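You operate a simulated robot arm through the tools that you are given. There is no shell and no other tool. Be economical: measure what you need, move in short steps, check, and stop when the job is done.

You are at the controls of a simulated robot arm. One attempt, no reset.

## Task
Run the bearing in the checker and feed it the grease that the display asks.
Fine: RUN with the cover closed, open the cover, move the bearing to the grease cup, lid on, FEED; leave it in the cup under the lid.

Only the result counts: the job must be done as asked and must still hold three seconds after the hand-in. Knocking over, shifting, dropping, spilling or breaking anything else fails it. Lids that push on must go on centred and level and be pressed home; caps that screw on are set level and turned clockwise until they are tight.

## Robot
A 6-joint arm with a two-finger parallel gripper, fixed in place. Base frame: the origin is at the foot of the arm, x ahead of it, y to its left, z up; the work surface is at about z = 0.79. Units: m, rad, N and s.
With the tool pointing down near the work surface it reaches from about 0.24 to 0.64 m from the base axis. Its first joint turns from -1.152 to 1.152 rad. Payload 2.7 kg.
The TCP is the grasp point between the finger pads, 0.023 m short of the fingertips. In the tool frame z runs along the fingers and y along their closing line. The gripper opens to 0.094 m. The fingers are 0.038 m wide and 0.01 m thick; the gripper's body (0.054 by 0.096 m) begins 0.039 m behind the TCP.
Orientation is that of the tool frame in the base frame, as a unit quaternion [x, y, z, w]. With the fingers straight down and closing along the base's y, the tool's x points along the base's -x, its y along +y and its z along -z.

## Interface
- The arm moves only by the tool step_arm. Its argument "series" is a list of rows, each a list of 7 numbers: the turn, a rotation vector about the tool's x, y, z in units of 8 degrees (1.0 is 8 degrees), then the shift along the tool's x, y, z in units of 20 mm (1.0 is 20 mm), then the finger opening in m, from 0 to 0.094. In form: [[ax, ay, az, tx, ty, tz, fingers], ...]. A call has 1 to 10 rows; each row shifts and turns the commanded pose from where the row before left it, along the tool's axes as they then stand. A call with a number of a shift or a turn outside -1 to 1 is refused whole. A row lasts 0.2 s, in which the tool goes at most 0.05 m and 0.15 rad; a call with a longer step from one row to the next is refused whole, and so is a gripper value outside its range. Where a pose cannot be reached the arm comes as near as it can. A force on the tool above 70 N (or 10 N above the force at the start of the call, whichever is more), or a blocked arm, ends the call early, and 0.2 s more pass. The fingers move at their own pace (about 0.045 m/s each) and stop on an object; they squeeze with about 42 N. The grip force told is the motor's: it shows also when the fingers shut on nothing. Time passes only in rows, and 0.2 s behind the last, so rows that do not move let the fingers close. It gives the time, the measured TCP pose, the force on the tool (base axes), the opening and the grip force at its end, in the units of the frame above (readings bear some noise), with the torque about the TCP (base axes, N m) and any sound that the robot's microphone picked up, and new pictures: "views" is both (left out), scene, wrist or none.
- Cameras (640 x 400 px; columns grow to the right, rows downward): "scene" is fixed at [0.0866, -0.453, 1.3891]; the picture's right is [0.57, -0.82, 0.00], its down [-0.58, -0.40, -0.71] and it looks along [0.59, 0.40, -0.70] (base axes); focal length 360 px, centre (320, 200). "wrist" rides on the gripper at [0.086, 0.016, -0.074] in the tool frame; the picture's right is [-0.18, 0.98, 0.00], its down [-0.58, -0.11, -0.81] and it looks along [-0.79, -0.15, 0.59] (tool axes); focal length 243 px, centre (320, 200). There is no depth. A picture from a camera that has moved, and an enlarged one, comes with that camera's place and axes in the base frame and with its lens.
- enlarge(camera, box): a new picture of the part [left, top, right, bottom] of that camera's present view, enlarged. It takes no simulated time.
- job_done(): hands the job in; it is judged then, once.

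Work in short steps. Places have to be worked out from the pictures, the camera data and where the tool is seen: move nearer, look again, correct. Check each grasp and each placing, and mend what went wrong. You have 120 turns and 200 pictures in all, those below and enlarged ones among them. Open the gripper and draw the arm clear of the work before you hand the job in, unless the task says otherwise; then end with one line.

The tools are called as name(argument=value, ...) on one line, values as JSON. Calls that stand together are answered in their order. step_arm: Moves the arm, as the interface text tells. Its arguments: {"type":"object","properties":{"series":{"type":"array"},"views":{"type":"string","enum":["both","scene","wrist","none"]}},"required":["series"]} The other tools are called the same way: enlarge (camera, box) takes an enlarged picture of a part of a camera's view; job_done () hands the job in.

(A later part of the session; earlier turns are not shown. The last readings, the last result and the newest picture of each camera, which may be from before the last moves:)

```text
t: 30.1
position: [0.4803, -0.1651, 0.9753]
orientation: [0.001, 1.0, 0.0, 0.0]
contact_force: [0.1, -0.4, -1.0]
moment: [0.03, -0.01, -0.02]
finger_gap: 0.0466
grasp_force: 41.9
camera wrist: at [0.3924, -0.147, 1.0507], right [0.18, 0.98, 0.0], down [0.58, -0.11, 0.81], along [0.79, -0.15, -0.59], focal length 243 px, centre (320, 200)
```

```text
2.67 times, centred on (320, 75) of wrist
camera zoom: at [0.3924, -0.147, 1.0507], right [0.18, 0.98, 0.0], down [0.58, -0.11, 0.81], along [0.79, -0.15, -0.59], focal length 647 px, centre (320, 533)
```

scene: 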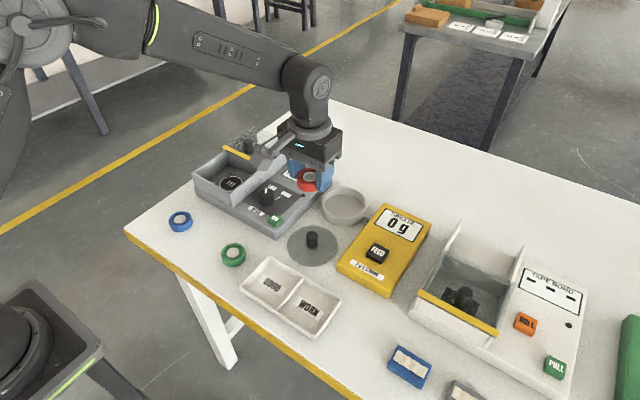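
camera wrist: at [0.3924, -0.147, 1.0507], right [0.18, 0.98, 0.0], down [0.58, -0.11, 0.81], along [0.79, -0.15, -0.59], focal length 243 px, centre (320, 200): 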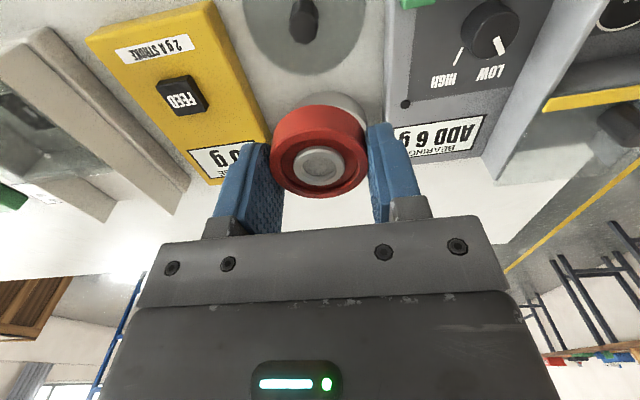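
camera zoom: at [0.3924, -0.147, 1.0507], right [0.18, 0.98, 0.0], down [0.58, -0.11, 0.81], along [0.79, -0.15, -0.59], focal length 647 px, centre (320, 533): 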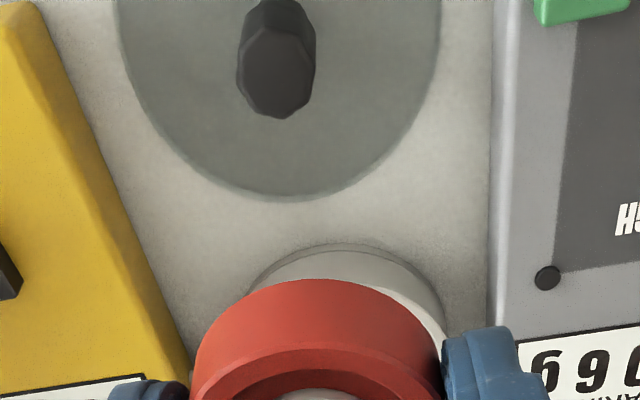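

The bearing hides the cup in the wrist view. I shift to the right side and slightly up so the cup can be measured.

step_arm(series=[[0, 0, 0, -0.2, -1, -0.3, 0.0], [0, 0, 0, -0.2, -1, -0.3, 0.0], [0, 0, 0, -0.2, -1, -0.3, 0.0], [0, 0, 0, -0.2, -1, -0.3, 0.0], [0, 0, 0, -0.2, -1, 0, 0.0], [0, 0, 0, 0, -0.8, 0, 0.0]], views="wrist")

enlarge(camera="wrist", box=[320, 20, 560, 170])

```text
t: 31.5
position: [0.4998, -0.2787, 1.0013]
orientation: [0.0, 1.0, 0.0, 0.001]
contact_force: [-0.8, -0.4, -0.4]
moment: [0.0, 0.0, -0.01]
finger_gap: 0.0465
grasp_force: 42.0
camera wrist: at [0.4126, -0.2627, 1.0757], right [0.18, 0.98, 0.0], down [0.58, -0.11, 0.81], along [0.79, -0.15, -0.59], focal length 243 px, centre (320, 200)
```

wrist: 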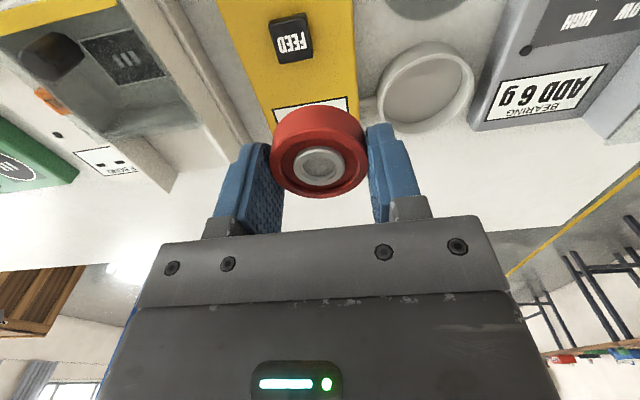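

```text
2.67 times, centred on (440, 95) of wrist
camera zoom: at [0.4126, -0.2627, 1.0757], right [0.18, 0.98, 0.0], down [0.58, -0.11, 0.81], along [0.79, -0.15, -0.59], focal length 647 px, centre (0, 480)
```

zoom: 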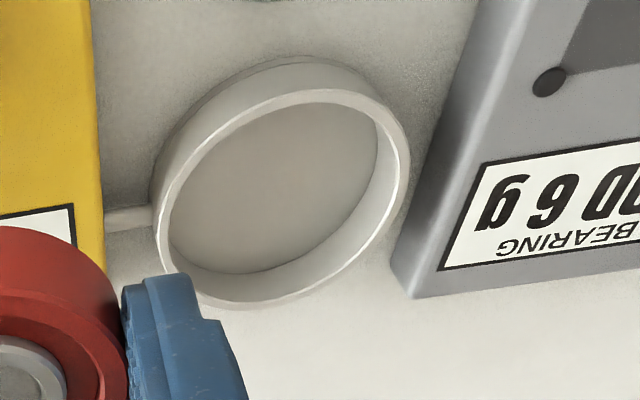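

Rim points give cup centre ≈ (0.590, -0.176), outer Ø ≈ 0.101, rim z≈0.816. Bearing centre is ~2 mm behind TCP, so TCP target is (0.592, -0.176); going above it.

step_arm(series=[[0, 0, 0, -0.767, 0.8625, 0.5, 0.0], [0, 0, 0, -0.767, 0.8625, 0.5, 0.0], [0, 0, 0, -0.767, 0.8625, 0.5, 0.0], [0, 0, 0, -0.767, 0.8625, 0.5, 0.0], [0, 0, 0, -0.767, 0.8625, 0.5, 0.0], [0, 0, 0, -0.767, 0.8625, 0.5, 0.0], [0, 0, 0, 0, 0, 0.9, 0.0], [0, 0, 0, 0, 0, 0.9, 0.0], [0, 0, 0, 0, 0, 0.9, 0.0]])

enlarge(camera="scene", box=[260, 150, 420, 250])

enlarge(camera="wrist", box=[200, 50, 440, 200])

```text
t: 33.5
position: [0.5891, -0.1755, 0.8862]
orientation: [0.0, 1.0, 0.001, 0.001]
contact_force: [-1.0, 0.4, -0.9]
moment: [0.0, 0.0, -0.04]
finger_gap: 0.0465
grasp_force: 41.7
camera wrist: at [0.503, -0.1586, 0.9608], right [0.18, 0.98, 0.0], down [0.58, -0.11, 0.81], along [0.79, -0.15, -0.59], focal length 243 px, centre (320, 200)
```

scene: 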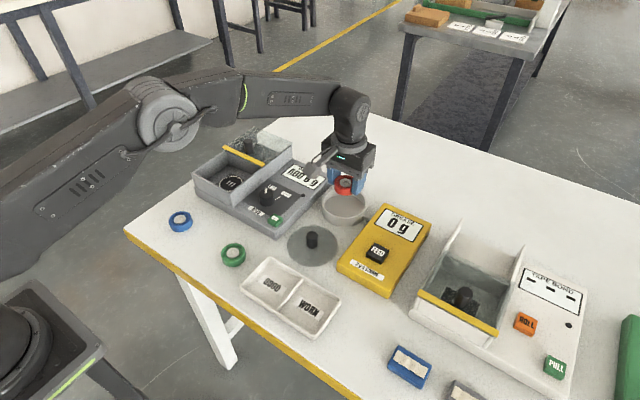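
wrist: 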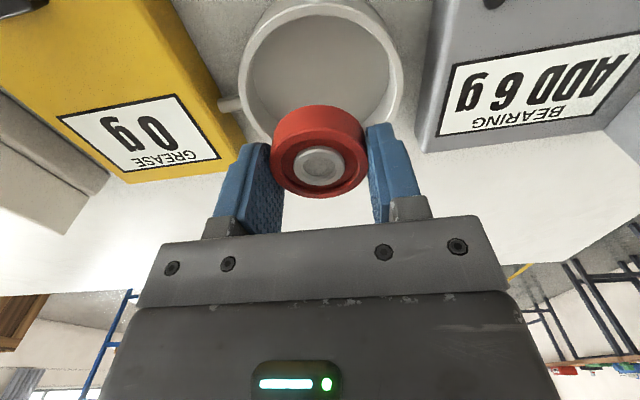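

```text
4.00 times, centred on (340, 200) of scene
camera zoom: at [0.0866, -0.453, 1.3891], right [0.57, -0.82, 0.0], down [-0.58, -0.4, -0.71], along [0.59, 0.4, -0.7], focal length 1439 px, centre (240, 200)
```

zoom: 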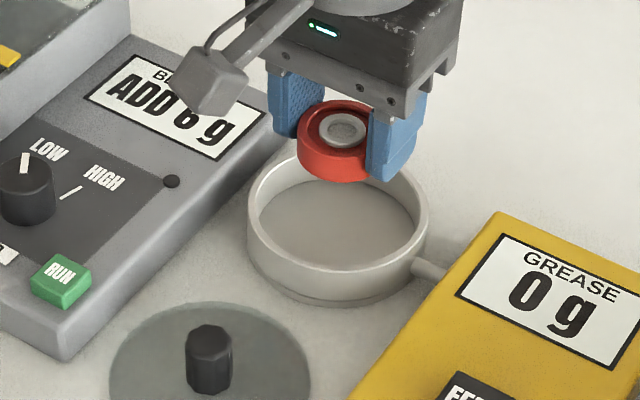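

```text
2.67 times, centred on (320, 125) of wrist
camera zoom: at [0.503, -0.1586, 0.9608], right [0.18, 0.98, 0.0], down [0.58, -0.11, 0.81], along [0.79, -0.15, -0.59], focal length 647 px, centre (320, 400)
```

zoom: 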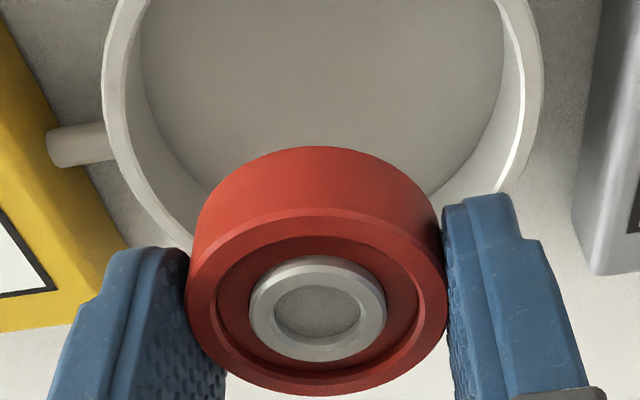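

Re-measured centre (0.589, -0.1745) – aligned. Lower until the tips are at rim level and check.

step_arm(series=[[0, 0, 0, -0.05, 0.05, 0.7, 0.0], [0, 0, 0, 0, 0, 0.7, 0.0], [0, 0, 0, 0, 0, 0.6, 0.0]])

enlarge(camera="scene", box=[280, 150, 400, 225])

enlarge(camera="wrist", box=[200, 50, 440, 200])

```text
t: 34.3
position: [0.5901, -0.1748, 0.8456]
orientation: [-0.001, 1.0, -0.001, 0.0]
contact_force: [-0.5, -0.7, -1.6]
moment: [-0.01, 0.0, 0.05]
finger_gap: 0.0464
grasp_force: 42.6
camera wrist: at [0.5033, -0.1577, 0.9201], right [0.18, 0.98, 0.0], down [0.58, -0.11, 0.81], along [0.79, -0.15, -0.59], focal length 243 px, centre (320, 200)
```

scene: 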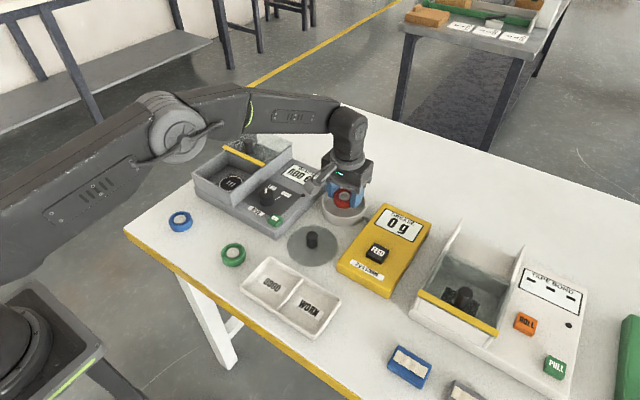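
wrist: 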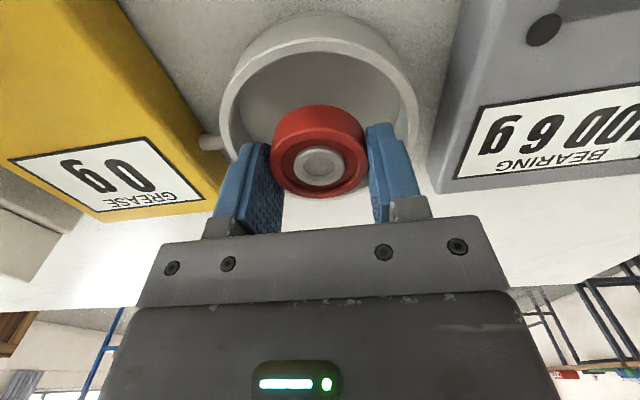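

```text
5.33 times, centred on (340, 188) of scene
camera zoom: at [0.0866, -0.453, 1.3891], right [0.57, -0.82, 0.0], down [-0.58, -0.4, -0.71], along [0.59, 0.4, -0.7], focal length 1919 px, centre (213, 267)
```

zoom: 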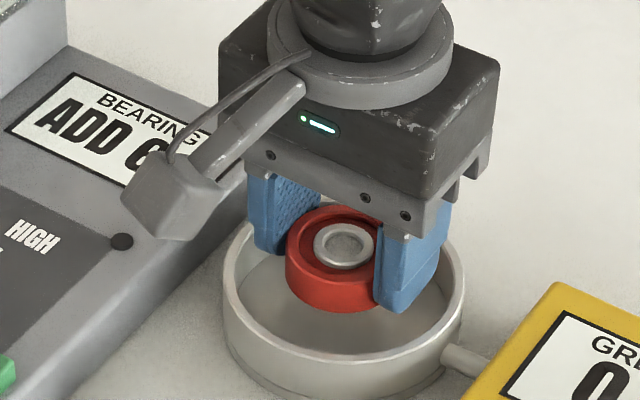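

```text
2.67 times, centred on (320, 125) of wrist
camera zoom: at [0.5033, -0.1577, 0.9201], right [0.18, 0.98, 0.0], down [0.58, -0.11, 0.81], along [0.79, -0.15, -0.59], focal length 647 px, centre (320, 400)
```

zoom: 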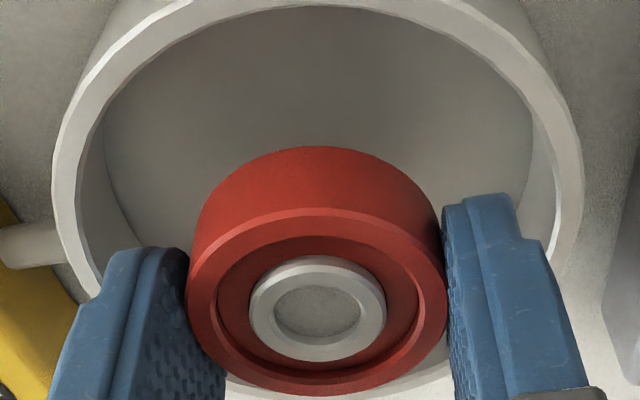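

Well centred inside the rim. Lower 20 mm then feel for the floor in fine steps.

step_arm(series=[[0, 0, 0, 0, 0, 0.5, 0.0], [0, 0, 0, 0, 0, 0.5, 0.0], [0, 0, 0, 0, 0, 0.1, 0.0]], views="none")

step_arm(series=[[0, 0, 0, 0, 0, 0.07, 0.0]], views="none")

step_arm(series=[[0, 0, 0, 0, 0, 0.07, 0.0]], views="none")

```text
t: 35.1
position: [0.5914, -0.1742, 0.8238]
orientation: [0.0, 1.0, 0.0, -0.001]
contact_force: [0.3, -0.2, -1.6]
moment: [-0.01, 0.03, 0.0]
finger_gap: 0.0464
grasp_force: 42.1
```

```text
t: 35.5
position: [0.5898, -0.1736, 0.8225]
orientation: [0.0, 1.0, -0.001, -0.001]
contact_force: [0.3, 0.3, -1.1]
moment: [0.0, 0.04, -0.02]
finger_gap: 0.0463
grasp_force: 41.9
```

```text
t: 35.9
position: [0.5918, -0.1737, 0.8215]
orientation: [0.0, 1.0, 0.0, 0.0]
contact_force: [-0.3, 0.0, -1.1]
moment: [0.0, 0.0, 0.0]
finger_gap: 0.0465
grasp_force: 42.0
```

step_arm(series=[[0, 0, 0, 0, 0, 0.07, 0.0]], views="none")

step_arm(series=[[0, 0, 0, 0, 0, 0.07, 0.0]], views="none")

step_arm(series=[[0, 0, 0, 0, 0, 0.07, 0.0]], views="wrist")

```text
t: 36.3
position: [0.5917, -0.1738, 0.82]
orientation: [0.0, 1.0, 0.0, 0.0]
contact_force: [-1.2, 1.0, 3.2]
moment: [0.11, 0.06, -0.03]
finger_gap: 0.0462
grasp_force: 41.9
```

```text
t: 36.7
position: [0.5915, -0.1742, 0.8203]
orientation: [0.0, 1.0, -0.001, 0.002]
contact_force: [-5.5, 2.3, 14.5]
moment: [0.23, 0.31, 0.04]
finger_gap: 0.0462
grasp_force: 42.1
```

```text
t: 37.1
position: [0.5926, -0.174, 0.8187]
orientation: [0.0, 1.0, -0.001, 0.003]
contact_force: [-9.5, 2.8, 29.4]
moment: [0.29, 0.61, 0.03]
finger_gap: 0.0463
grasp_force: 42.2
camera wrist: at [0.5049, -0.1583, 0.8945], right [0.18, 0.98, 0.0], down [0.58, -0.11, 0.81], along [0.8, -0.15, -0.59], focal length 243 px, centre (320, 200)
```

wrist: 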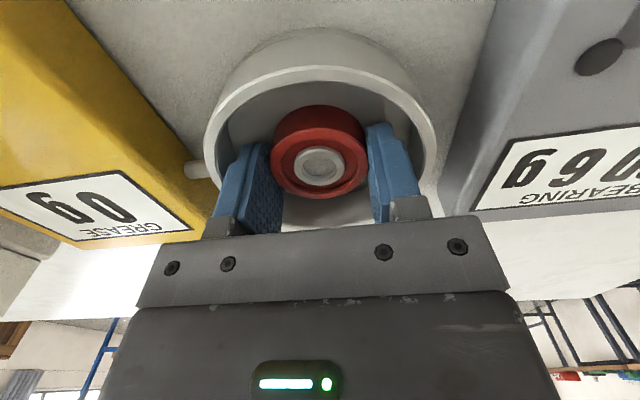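

Bearing sits on the cup floor. Ease up 2 mm, open only slightly (fingers stay inside the cup wall), then rise.

step_arm(series=[[0, 0, 0, 0, 0, -0.15, 0.0], [0, 0, 0, 0, 0, 0, 0.053], [0, 0, 0, 0, 0, 0, 0.053], [0, 0, 0, 0, 0, -0.3, 0.053], [0, 0, 0, 0, 0, -0.7, 0.053], [0, 0, 0, 0, 0, -1, 0.053], [0, 0, 0, 0, 0, -1, 0.053], [0, 0, 0, 0, 0, -1, 0.053], [0, 0, 0, 0.5, 0, -1, 0.053]])

enlarge(camera="scene", box=[260, 160, 420, 260])

enlarge(camera="wrist", box=[200, 0, 440, 150])

```text
t: 39.1
position: [0.5803, -0.1735, 0.9218]
orientation: [0.0, 1.0, 0.0, 0.0]
contact_force: [-0.4, -1.3, 0.2]
moment: [-0.01, 0.01, 0.01]
finger_gap: 0.0528
grasp_force: 0.0
camera wrist: at [0.4942, -0.1579, 0.9964], right [0.18, 0.98, 0.0], down [0.58, -0.11, 0.81], along [0.79, -0.15, -0.59], focal length 243 px, centre (320, 200)
```

scene: 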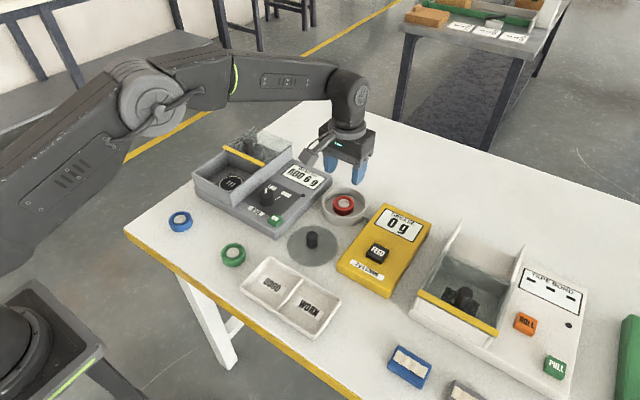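
wrist: 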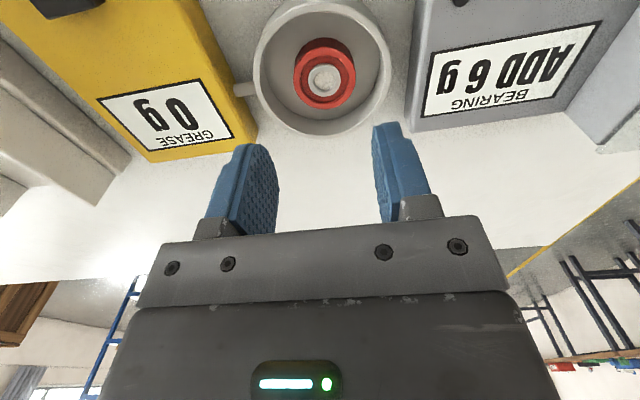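

```text
4.00 times, centred on (340, 210) of scene
camera zoom: at [0.0866, -0.453, 1.3891], right [0.57, -0.82, 0.0], down [-0.58, -0.4, -0.71], along [0.59, 0.4, -0.7], focal length 1439 px, centre (240, 160)
```

zoom: 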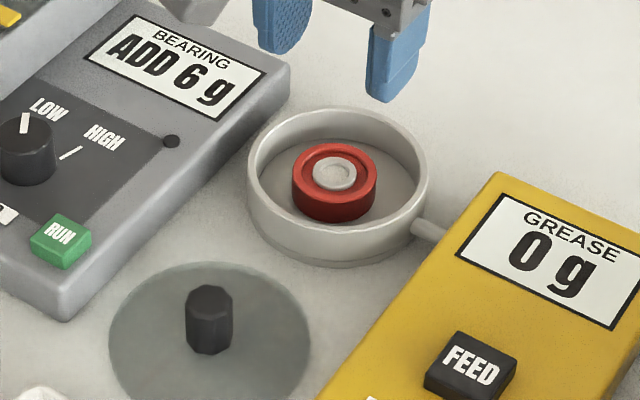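

```text
2.67 times, centred on (320, 75) of wrist
camera zoom: at [0.4942, -0.1579, 0.9964], right [0.18, 0.98, 0.0], down [0.58, -0.11, 0.81], along [0.79, -0.15, -0.59], focal length 647 px, centre (320, 533)
```

zoom: 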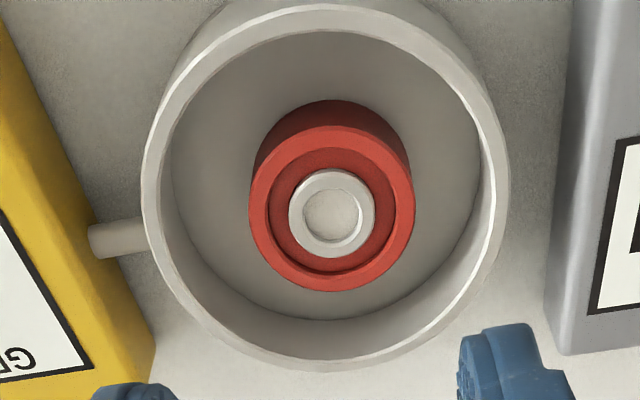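

Bearing stands upright and centred in the cup; cup centre now ≈ (0.591, -0.174). Next the lid: back off to view its knob.

step_arm(series=[[0, 0, 0, 1, 0, 0, 0.06], [0, 0, 0, 1, 0, 0, 0.06], [0, 0, 0, 1, 0, 0, 0.06], [0, 0, 0, 1, 0, 0, 0.06], [0, 0, 0, 1, 0, 0, 0.06], [0, 0, 0, 1, 0, 0, 0.06], [0, 0, 0, 1, 0, 0, 0.06]], views="wrist")

enlarge(camera="wrist", box=[200, 0, 440, 150])

```text
t: 40.7
position: [0.4404, -0.1725, 0.9198]
orientation: [0.0, 1.0, 0.0, 0.0]
contact_force: [0.4, 0.1, 0.1]
moment: [0.02, 0.01, 0.02]
finger_gap: 0.06
grasp_force: 0.0
camera wrist: at [0.3539, -0.1577, 0.9949], right [0.18, 0.98, 0.0], down [0.58, -0.11, 0.81], along [0.79, -0.15, -0.59], focal length 243 px, centre (320, 200)
```

wrist: 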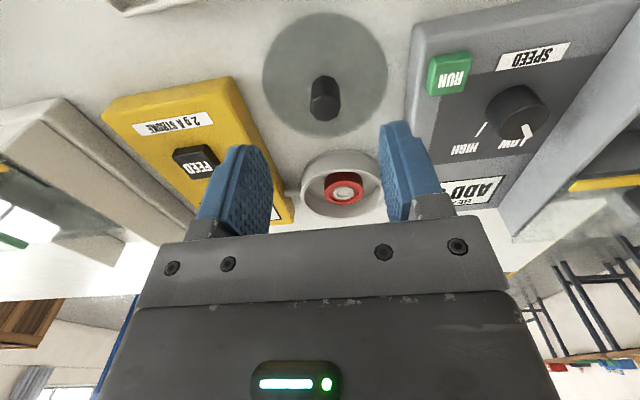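

```text
2.67 times, centred on (320, 75) of wrist
camera zoom: at [0.3539, -0.1577, 0.9949], right [0.18, 0.98, 0.0], down [0.58, -0.11, 0.81], along [0.79, -0.15, -0.59], focal length 647 px, centre (320, 533)
```

zoom: 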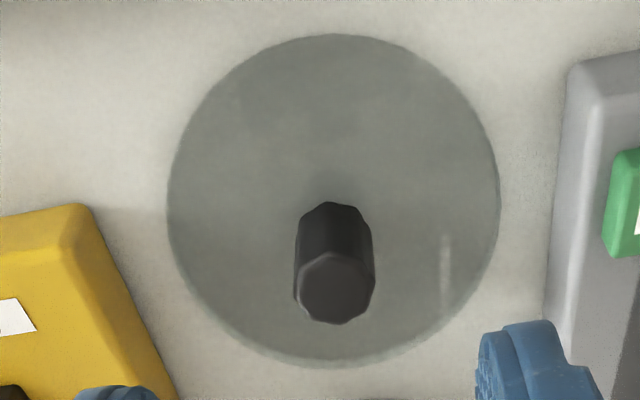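

Lid disc centre ≈ (0.4635, -0.174), Ø≈0.106, knob top ≈0.826. Move over it and lower to TCP 0.83, then check.

step_arm(series=[[0, 0, 0, -0.6, -0.08, 0, 0.05], [0, 0, 0, -0.57, 0, 0, 0.05], [0, 0, 0, 0, 0, 0.9, 0.05], [0, 0, 0, 0, 0, 0.9, 0.05], [0, 0, 0, 0, 0, 0.9, 0.05], [0, 0, 0, 0, 0, 0.9, 0.05], [0, 0, 0, 0, 0, 0.6, 0.05], [0, 0, 0, 0, 0, 0.3, 0.05]])

enlarge(camera="wrist", box=[200, 40, 440, 190])

enlarge(camera="scene", box=[240, 180, 400, 280])

```text
t: 42.5
position: [0.4652, -0.1772, 0.8293]
orientation: [0.0, 1.0, 0.0, 0.001]
contact_force: [0.1, 0.7, -0.3]
moment: [0.02, 0.03, -0.03]
finger_gap: 0.0501
grasp_force: 0.1
camera wrist: at [0.3773, -0.1609, 0.9039], right [0.18, 0.98, 0.0], down [0.58, -0.11, 0.81], along [0.79, -0.15, -0.59], focal length 243 px, centre (320, 200)
```

scene: 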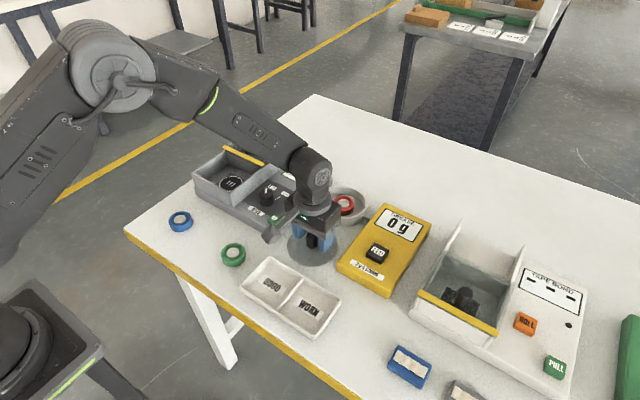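
wrist: 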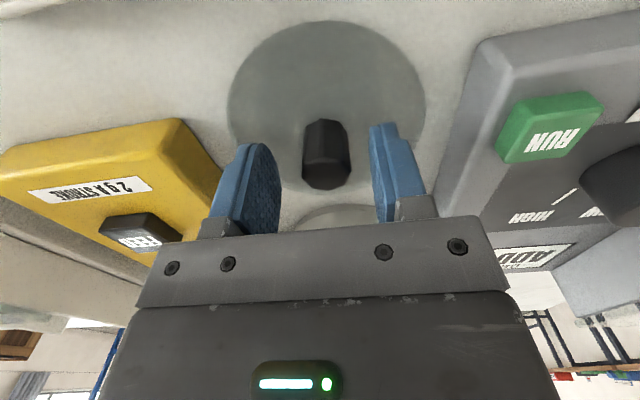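

```text
2.67 times, centred on (320, 115) of wrist
camera zoom: at [0.3773, -0.1609, 0.9039], right [0.18, 0.98, 0.0], down [0.58, -0.11, 0.81], along [0.79, -0.15, -0.59], focal length 647 px, centre (320, 427)
```

zoom: 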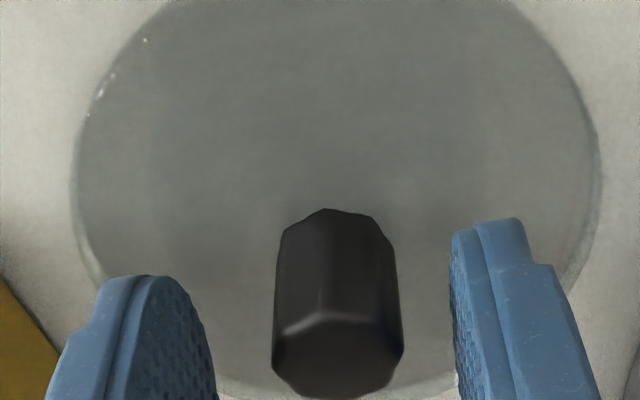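

```text
4.00 times, centred on (320, 230) of scene
camera zoom: at [0.0866, -0.453, 1.3891], right [0.57, -0.82, 0.0], down [-0.58, -0.4, -0.71], along [0.59, 0.4, -0.7], focal length 1439 px, centre (320, 80)
```

zoom: 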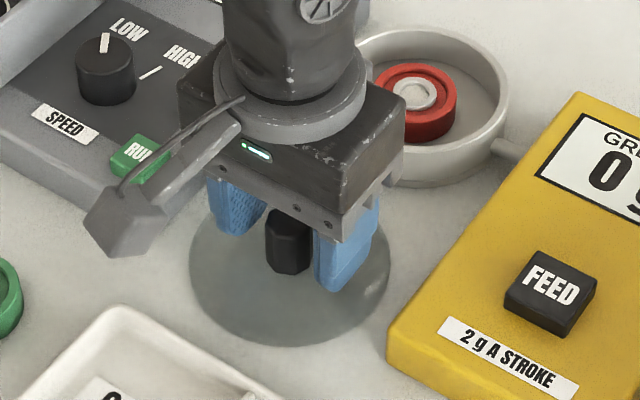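

Knob ≈ (0.462, -0.1736); small y correction, lower 5 mm, then close.

step_arm(series=[[0, 0, 0, 0.08, 0.1, 0.25, 0.05], [0, 0, 0, 0, 0, 0, 0.0], [0, 0, 0, 0, 0, 0, 0.0], [0, 0, 0, 0, 0, 0, 0.0]], views="none")

```text
t: 43.5
position: [0.4638, -0.1739, 0.8231]
orientation: [0.0, 1.0, 0.0, 0.0]
contact_force: [0.6, 0.2, 0.2]
moment: [0.01, -0.01, -0.03]
finger_gap: 0.0225
grasp_force: 42.2
```

Clean grip (22.5 mm). Lift the lid.

step_arm(series=[[0, 0, 0, 0, 0, -0.3, 0.0], [0, 0, 0, 0, 0, -0.7, 0.0], [0, 0, 0, 0, 0, -1, 0.0], [0, 0, 0, 0, 0, -1, 0.0], [0, 0, 0, 0, 0, -1, 0.0], [0, 0, 0, 0, 0, -1, 0.0]])

enlarge(camera="wrist", box=[160, 20, 480, 220])

enlarge(camera="scene", box=[230, 150, 390, 250])

```text
t: 44.9
position: [0.464, -0.1722, 0.9232]
orientation: [0.0, 1.0, 0.0, 0.0]
contact_force: [0.0, -0.6, -1.0]
moment: [0.0, -0.01, 0.01]
finger_gap: 0.0226
grasp_force: 41.9
camera wrist: at [0.3765, -0.1573, 0.999], right [0.18, 0.98, 0.0], down [0.58, -0.11, 0.81], along [0.79, -0.15, -0.59], focal length 243 px, centre (320, 200)
```

scene: 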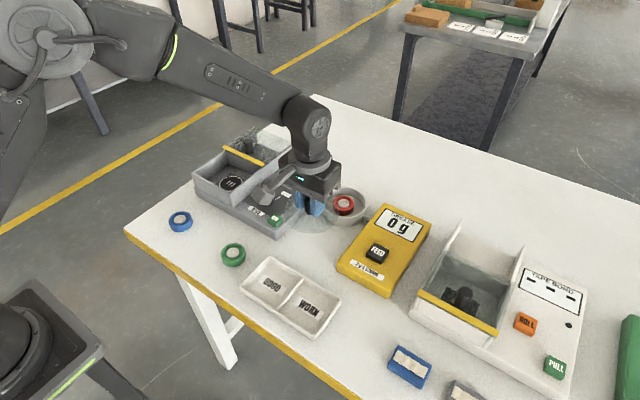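
wrist: 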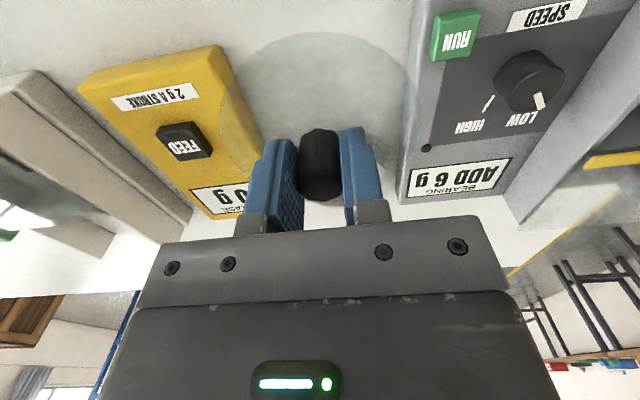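

```text
2.00 times, centred on (320, 120) of wrist
camera zoom: at [0.3765, -0.1573, 0.999], right [0.18, 0.98, 0.0], down [0.58, -0.11, 0.81], along [0.79, -0.15, -0.59], focal length 485 px, centre (320, 360)
```

zoom: 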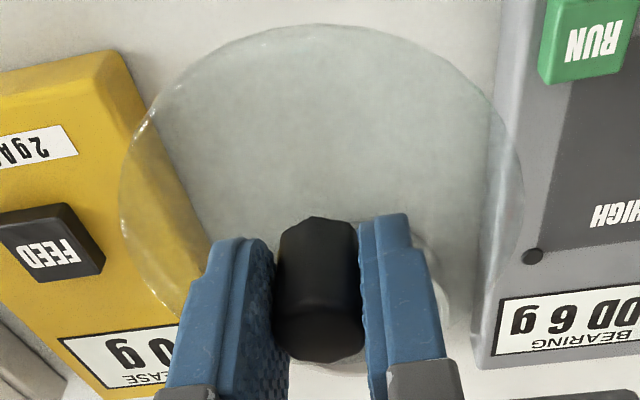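

```text
4.00 times, centred on (310, 200) of scene
camera zoom: at [0.0866, -0.453, 1.3891], right [0.57, -0.82, 0.0], down [-0.58, -0.4, -0.71], along [0.59, 0.4, -0.7], focal length 1439 px, centre (360, 200)
```

zoom: 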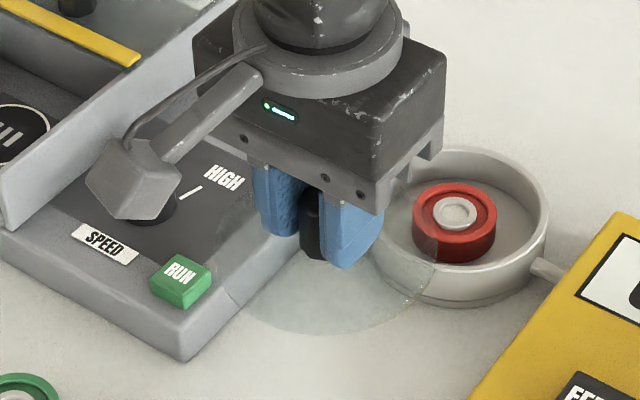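

Lid is centred on the TCP. Carry it over the cup to TCP (0.591, -0.174).

step_arm(series=[[0, 0, 0, -0.9, 0, 0, 0.0], [0, 0, 0, -0.9, 0, 0, 0.0], [0, 0, 0, -0.9, 0, 0, 0.0], [0, 0, 0, -0.9, 0, 0, 0.0], [0, 0, 0, -0.9, 0, 0, 0.0], [0, 0, 0, -0.9, 0, 0, 0.0], [0, 0, 0, -0.96, 0, 0.6, 0.0], [0, 0, 0, 0, 0, 0.9, 0.0]])

enlarge(camera="wrist", box=[160, 20, 480, 220])

enlarge(camera="scene", box=[270, 150, 430, 250])

```text
t: 46.7
position: [0.5918, -0.1738, 0.8953]
orientation: [0.001, 1.0, 0.001, 0.0]
contact_force: [0.3, -0.3, 0.1]
moment: [0.03, -0.01, 0.04]
finger_gap: 0.0227
grasp_force: 42.0
camera wrist: at [0.5038, -0.1582, 0.9692], right [0.18, 0.98, 0.0], down [0.58, -0.11, 0.81], along [0.79, -0.15, -0.59], focal length 243 px, centre (320, 200)
```

scene: 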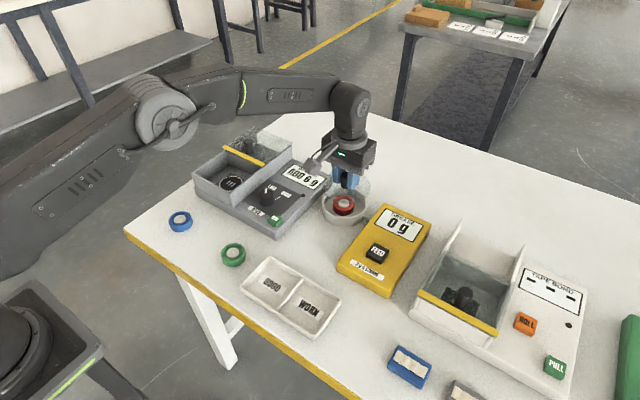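
wrist: 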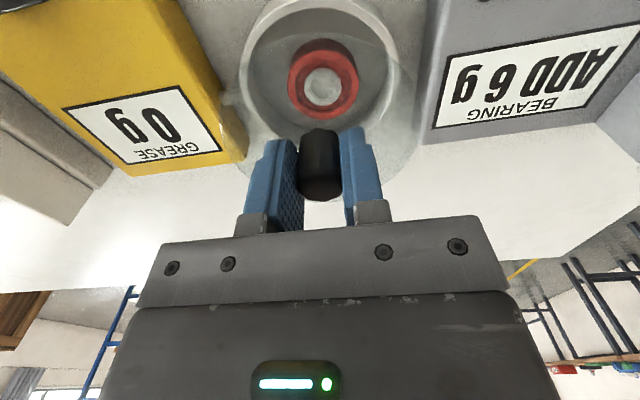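

```text
2.00 times, centred on (320, 120) of wrist
camera zoom: at [0.5038, -0.1582, 0.9692], right [0.18, 0.98, 0.0], down [0.58, -0.11, 0.81], along [0.79, -0.15, -0.59], focal length 485 px, centre (320, 360)
```

zoom: 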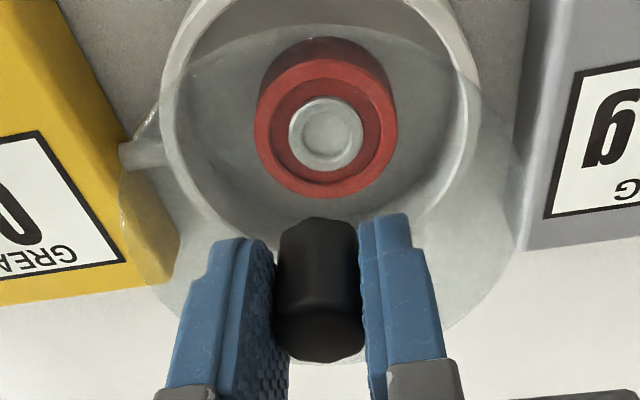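

```text
4.00 times, centred on (350, 200) of scene
camera zoom: at [0.0866, -0.453, 1.3891], right [0.57, -0.82, 0.0], down [-0.58, -0.4, -0.71], along [0.59, 0.4, -0.7], focal length 1439 px, centre (200, 200)
```

zoom: 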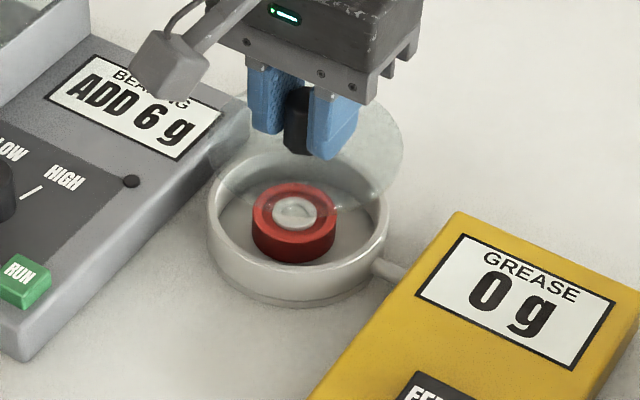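

Lower to just above the rim (TCP ≈0.857) and check concentricity.

step_arm(series=[[0, 0, 0, 0, 0, 0.7, 0.0], [0, 0, 0, 0, 0, 0.7, 0.0], [0, 0, 0, 0, 0, 0.5, 0.0]])

enlarge(camera="wrist", box=[200, 30, 440, 180])

enlarge(camera="scene", box=[290, 160, 410, 235])

```text
t: 47.5
position: [0.5889, -0.174, 0.8564]
orientation: [0.0, 1.0, 0.0, 0.0]
contact_force: [0.0, -1.1, -0.7]
moment: [-0.01, 0.04, 0.01]
finger_gap: 0.0222
grasp_force: 41.5
camera wrist: at [0.5022, -0.1581, 0.9311], right [0.18, 0.98, 0.0], down [0.58, -0.11, 0.81], along [0.79, -0.15, -0.59], focal length 243 px, centre (320, 200)
```

scene: 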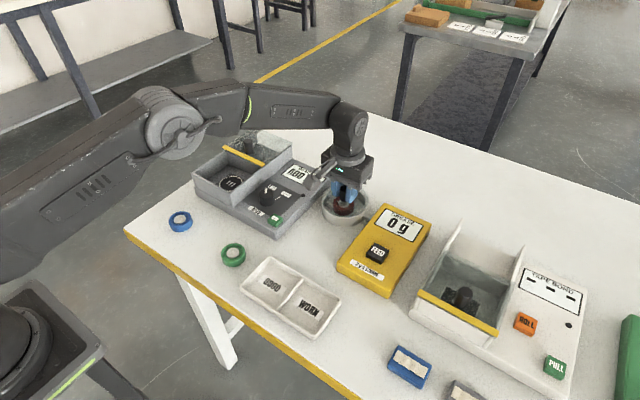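
wrist: 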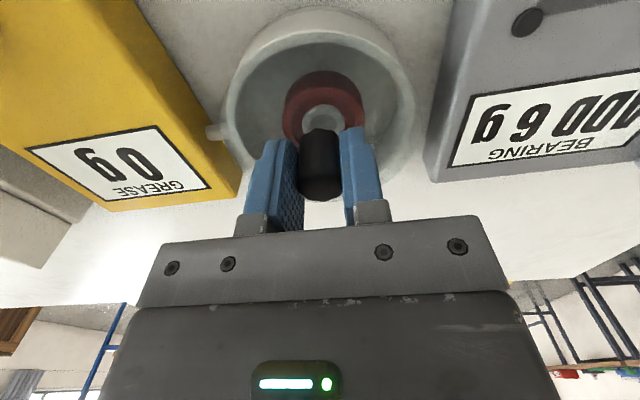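

```text
2.67 times, centred on (320, 105) of wrist
camera zoom: at [0.5022, -0.1581, 0.9311], right [0.18, 0.98, 0.0], down [0.58, -0.11, 0.81], along [0.79, -0.15, -0.59], focal length 647 px, centre (320, 453)
```

zoom: 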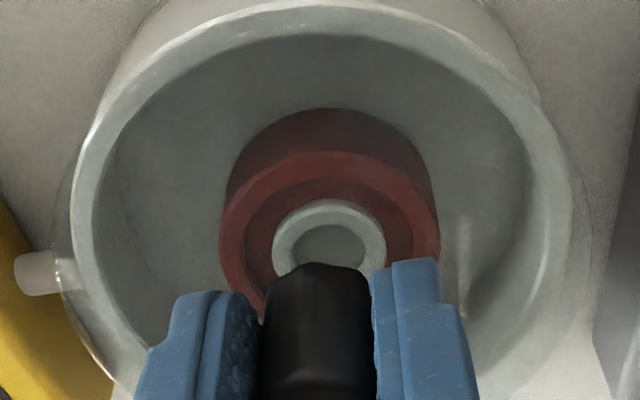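

```text
5.33 times, centred on (350, 198) of scene
camera zoom: at [0.0866, -0.453, 1.3891], right [0.57, -0.82, 0.0], down [-0.58, -0.4, -0.71], along [0.59, 0.4, -0.7], focal length 1919 px, centre (160, 213)
```

zoom: 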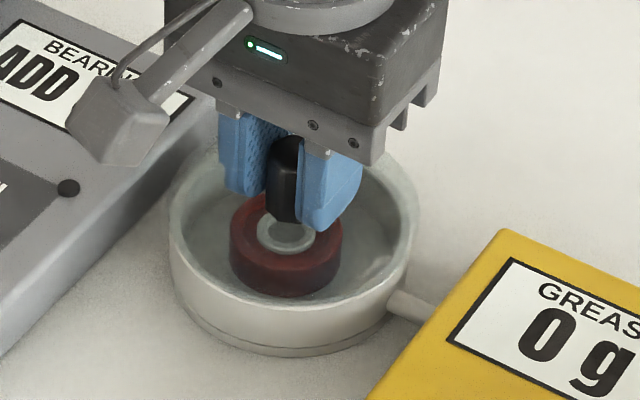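

Lid and rim appear concentric in both views. Lower in fine steps until contact.

step_arm(series=[[0, 0, 0, 0, 0, 0.2, 0.0], [0, 0, 0, 0, 0, 0.07, 0.0]], views="none")

step_arm(series=[[0, 0, 0, 0, 0, 0.07, 0.0]], views="none")

step_arm(series=[[0, 0, 0, 0, 0, 0.07, 0.0]], views="none")

step_arm(series=[[0, 0, 0, 0, 0, 0.07, 0.0]], views="none")

```text
t: 48.1
position: [0.5883, -0.1741, 0.8552]
orientation: [0.0, 1.0, 0.001, -0.002]
contact_force: [-27.8, 3.7, 27.0]
moment: [0.43, 0.32, -0.05]
finger_gap: 0.0226
grasp_force: 41.8
heard: snap
```

```text
t: 48.5
position: [0.5877, -0.1737, 0.854]
orientation: [0.0, 1.0, 0.0, -0.001]
contact_force: [-29.7, 4.7, 39.5]
moment: [0.53, 0.46, -0.03]
finger_gap: 0.0226
grasp_force: 42.1
```

```text
t: 48.9
position: [0.5886, -0.1731, 0.8535]
orientation: [0.0, 1.0, 0.0, 0.0]
contact_force: [-32.6, 3.7, 42.7]
moment: [0.56, 0.32, 0.06]
finger_gap: 0.023
grasp_force: 41.6
```

```text
t: 49.3
position: [0.5886, -0.1742, 0.8522]
orientation: [-0.001, 1.0, 0.0, 0.001]
contact_force: [-30.1, 0.2, 43.9]
moment: [0.54, 0.3, 0.03]
finger_gap: 0.0224
grasp_force: 42.1
```

A snap was heard – the lid self-centred about 3 mm toward -x. Relieve the side load, then view.

step_arm(series=[[0, 0, 0, 0.1, 0, -0.05, 0.0], [0, 0, 0, 0.1, 0, -0.05, 0.0]], views="wrist")

enlarge(camera="wrist", box=[200, 30, 440, 180])

enlarge(camera="scene", box=[290, 160, 410, 235])

```text
t: 49.9
position: [0.5893, -0.1746, 0.8519]
orientation: [-0.001, 1.0, -0.001, 0.007]
contact_force: [15.8, -6.2, 17.4]
moment: [0.37, 0.09, 0.1]
finger_gap: 0.0226
grasp_force: 41.8
camera wrist: at [0.501, -0.1579, 0.9258], right [0.18, 0.98, 0.0], down [0.57, -0.11, 0.81], along [0.8, -0.15, -0.58], focal length 243 px, centre (320, 200)
```

wrist: 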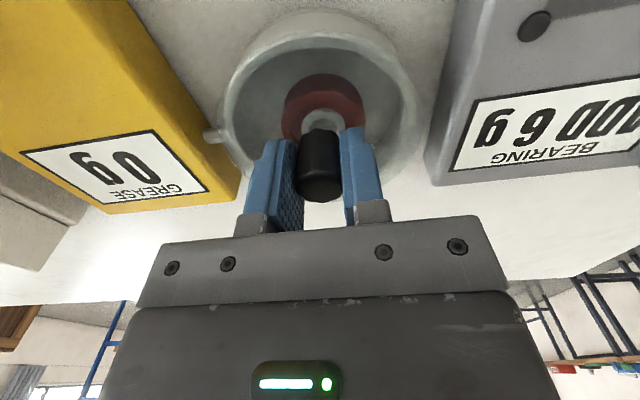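

```text
2.67 times, centred on (320, 105) of wrist
camera zoom: at [0.501, -0.1579, 0.9258], right [0.18, 0.98, 0.0], down [0.57, -0.11, 0.81], along [0.8, -0.15, -0.58], focal length 647 px, centre (320, 453)
```

zoom: 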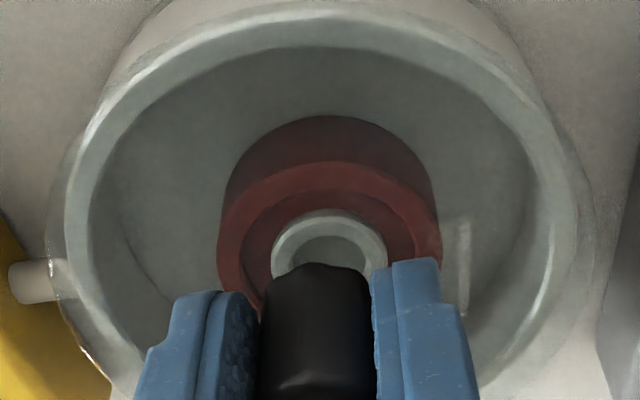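

```text
5.33 times, centred on (350, 198) of scene
camera zoom: at [0.0867, -0.4531, 1.389], right [0.57, -0.82, 0.0], down [-0.58, -0.4, -0.71], along [0.59, 0.4, -0.7], focal length 1919 px, centre (160, 213)
```

zoom: 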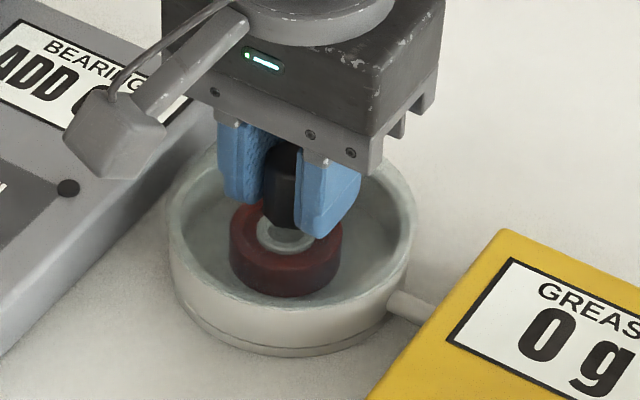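

Open the fingers and rise to check the lid by itself.

step_arm(series=[[0, 0, 0, -0.06, 0, 0, 0.05], [0, 0, 0, 0, 0, 0, 0.05], [0, 0, 0, 0, 0, 0, 0.05], [0, 0, 0, 0, 0, -1, 0.05], [0, 0, 0, 0, 0, -1, 0.05], [0, 0, 0, 0, 0, -1, 0.05], [0, 0, 0, 1, 0, -1, 0.05], [0, 0, 0, 1, 0, 0, 0.05]], views="wrist")

enlarge(camera="wrist", box=[200, 0, 440, 150])

enlarge(camera="scene", box=[290, 160, 410, 235])

```text
t: 51.7
position: [0.5475, -0.1754, 0.9291]
orientation: [0.0, 1.0, 0.0, 0.0]
contact_force: [-0.2, -0.3, -0.1]
moment: [0.02, -0.02, 0.04]
finger_gap: 0.05
grasp_force: 0.0
camera wrist: at [0.4603, -0.1585, 1.0029], right [0.18, 0.98, 0.0], down [0.58, -0.11, 0.81], along [0.79, -0.15, -0.59], focal length 243 px, centre (320, 200)
```

wrist: 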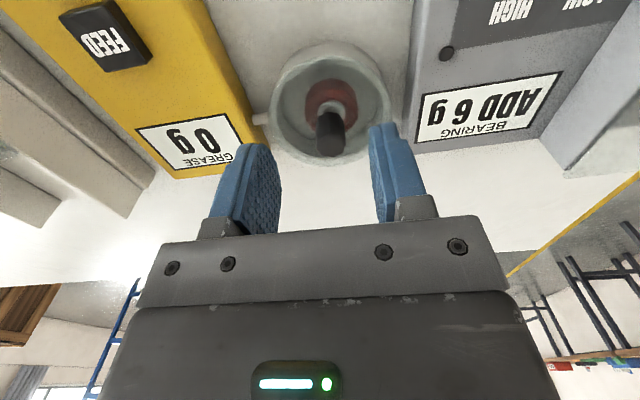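

```text
2.67 times, centred on (320, 75) of wrist
camera zoom: at [0.4603, -0.1585, 1.0029], right [0.18, 0.98, 0.0], down [0.58, -0.11, 0.81], along [0.79, -0.15, -0.59], focal length 647 px, centre (320, 533)
```

zoom: 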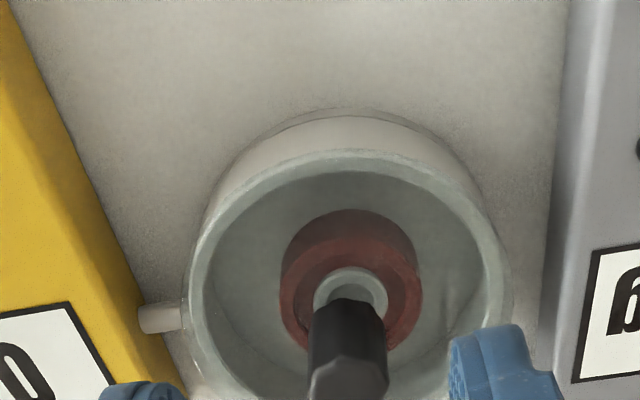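

```text
5.33 times, centred on (350, 198) of scene
camera zoom: at [0.0866, -0.453, 1.3891], right [0.57, -0.82, 0.0], down [-0.58, -0.4, -0.71], along [0.59, 0.4, -0.7], focal length 1919 px, centre (160, 213)
```

zoom: 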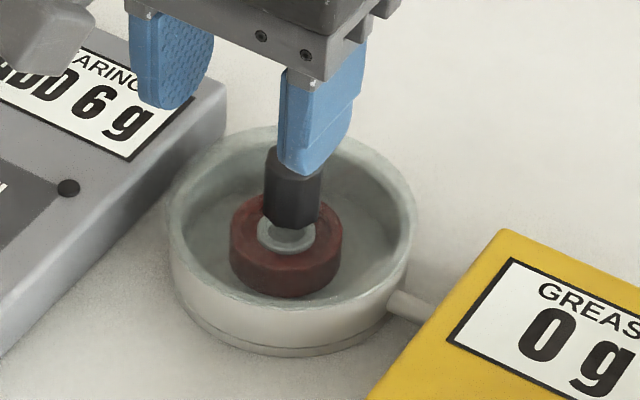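

Lid sits level and centred. To be sure it is home, press its knob vertically with closed fingers.

step_arm(series=[[0, 0, 0, -0.7, 0.05, 0, 0.0], [0, 0, 0, -0.7, 0, 0, 0.0], [0, 0, 0, -0.7, 0, 0, 0.0], [0, 0, 0, 0, 0, 0.8, 0.0], [0, 0, 0, 0, 0, 0.8, 0.0], [0, 0, 0, 0, 0, 0.7, 0.0], [0, 0, 0, 0, 0, 0.15, 0.0]], views="none")

step_arm(series=[[0, 0, 0, 0, 0, 0.15, 0.0]], views="none")

step_arm(series=[[0, 0, 0, 0, 0, 0.15, 0.0]], views="none")

```text
t: 53.3
position: [0.5895, -0.1725, 0.88]
orientation: [0.0, 1.0, 0.001, 0.001]
contact_force: [-0.3, -0.4, 0.2]
moment: [-0.03, 0.0, -0.02]
finger_gap: 0.0
grasp_force: 42.6
```

```text
t: 53.7
position: [0.5899, -0.1728, 0.8793]
orientation: [0.0, 1.0, 0.0, 0.001]
contact_force: [-7.6, 2.7, 11.8]
moment: [0.02, 0.19, -0.02]
finger_gap: 0.0001
grasp_force: 42.6
```

```text
t: 54.1
position: [0.5896, -0.1745, 0.8792]
orientation: [0.0, 1.0, -0.001, 0.002]
contact_force: [-21.8, 7.5, 35.7]
moment: [0.2, 0.59, 0.01]
finger_gap: 0.0
grasp_force: 42.0
```

Solid at 36 N without travel: lid is home. Rise and go above FEED, estimated near (0.498, -0.297).

step_arm(series=[[0, 0, 0, 0, 0, -1, 0.0], [0, 0, 0, 0, 0, -1, 0.0], [0, 0, 0, 0, 0, -1, 0.0], [0, 0, 0, 0.77, -1, -0.4, 0.0], [0, 0, 0, 0.77, -1, 0, 0.0], [0, 0, 0, 0.77, -1, 0, 0.0], [0, 0, 0, 0.77, -1, 0, 0.0], [0, 0, 0, 0.77, -1, 0, 0.0], [0, 0, 0, 0.73, -1, 0, 0.0]])

enlarge(camera="wrist", box=[200, 0, 440, 150])

enlarge(camera="scene", box=[290, 160, 450, 260])

```text
t: 56.1
position: [0.4986, -0.2946, 0.9422]
orientation: [0.0, 1.0, 0.0, 0.0]
contact_force: [0.7, 0.1, -0.8]
moment: [0.0, -0.01, -0.04]
finger_gap: 0.0001
grasp_force: 42.0
camera wrist: at [0.4103, -0.2784, 1.0168], right [0.18, 0.98, 0.0], down [0.58, -0.11, 0.81], along [0.79, -0.15, -0.59], focal length 243 px, centre (320, 200)
```

scene: 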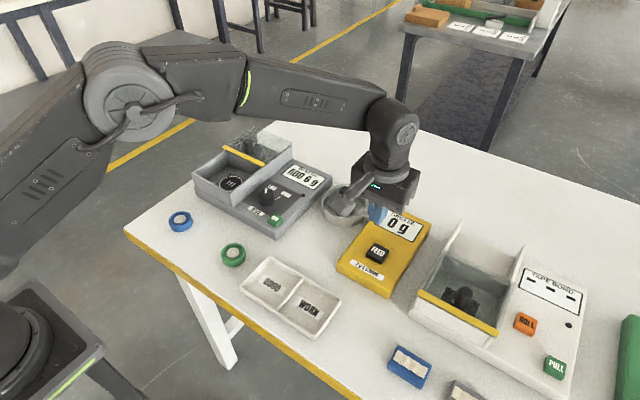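
wrist: 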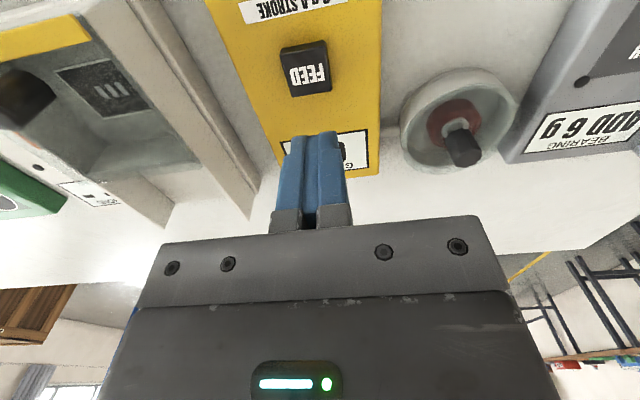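

```text
2.67 times, centred on (320, 75) of wrist
camera zoom: at [0.4103, -0.2784, 1.0168], right [0.18, 0.98, 0.0], down [0.58, -0.11, 0.81], along [0.79, -0.15, -0.59], focal length 647 px, centre (320, 533)
```

zoom: 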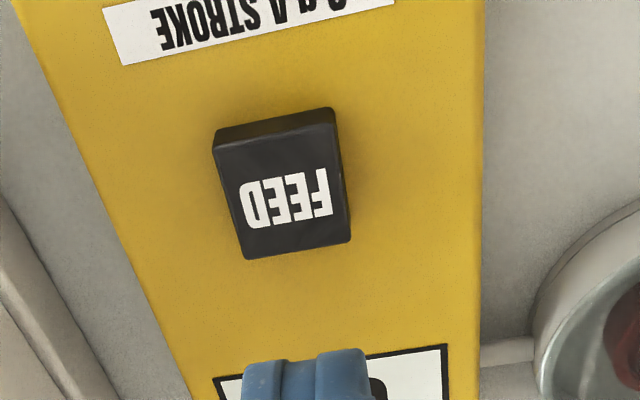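

```text
4.00 times, centred on (370, 210) of scene
camera zoom: at [0.0866, -0.453, 1.3891], right [0.57, -0.82, 0.0], down [-0.58, -0.4, -0.71], along [0.59, 0.4, -0.7], focal length 1439 px, centre (120, 160)
```

zoom: 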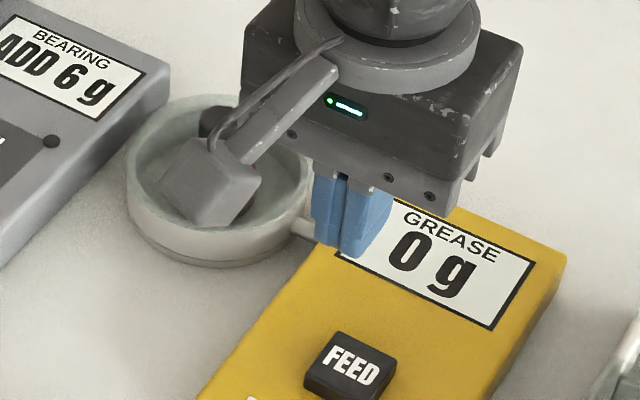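

FEED ≈ (0.498, -0.305), top ≈0.83. Align and descend to just above.

step_arm(series=[[0, 0, 0, 0, -0.52, 0, 0.0], [0, 0, 0, 0, 0, 0.9, 0.0], [0, 0, 0, 0, 0, 0.9, 0.0], [0, 0, 0, 0, 0, 0.9, 0.0], [0, 0, 0, 0, 0, 0.8, 0.0]])

```text
t: 57.3
position: [0.4987, -0.302, 0.8725]
orientation: [0.001, 1.0, 0.0, 0.0]
contact_force: [0.3, 0.2, -0.5]
moment: [0.01, -0.02, 0.01]
finger_gap: 0.0001
grasp_force: 42.1
camera wrist: at [0.411, -0.287, 0.9468], right [0.18, 0.98, 0.0], down [0.58, -0.11, 0.81], along [0.79, -0.15, -0.59], focal length 243 px, centre (320, 200)
```

scene: 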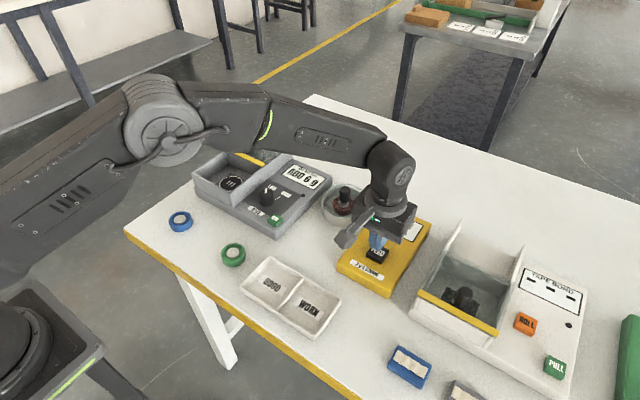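
wrist: 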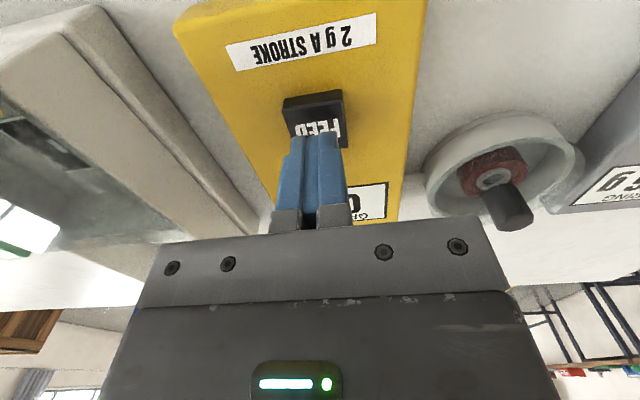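

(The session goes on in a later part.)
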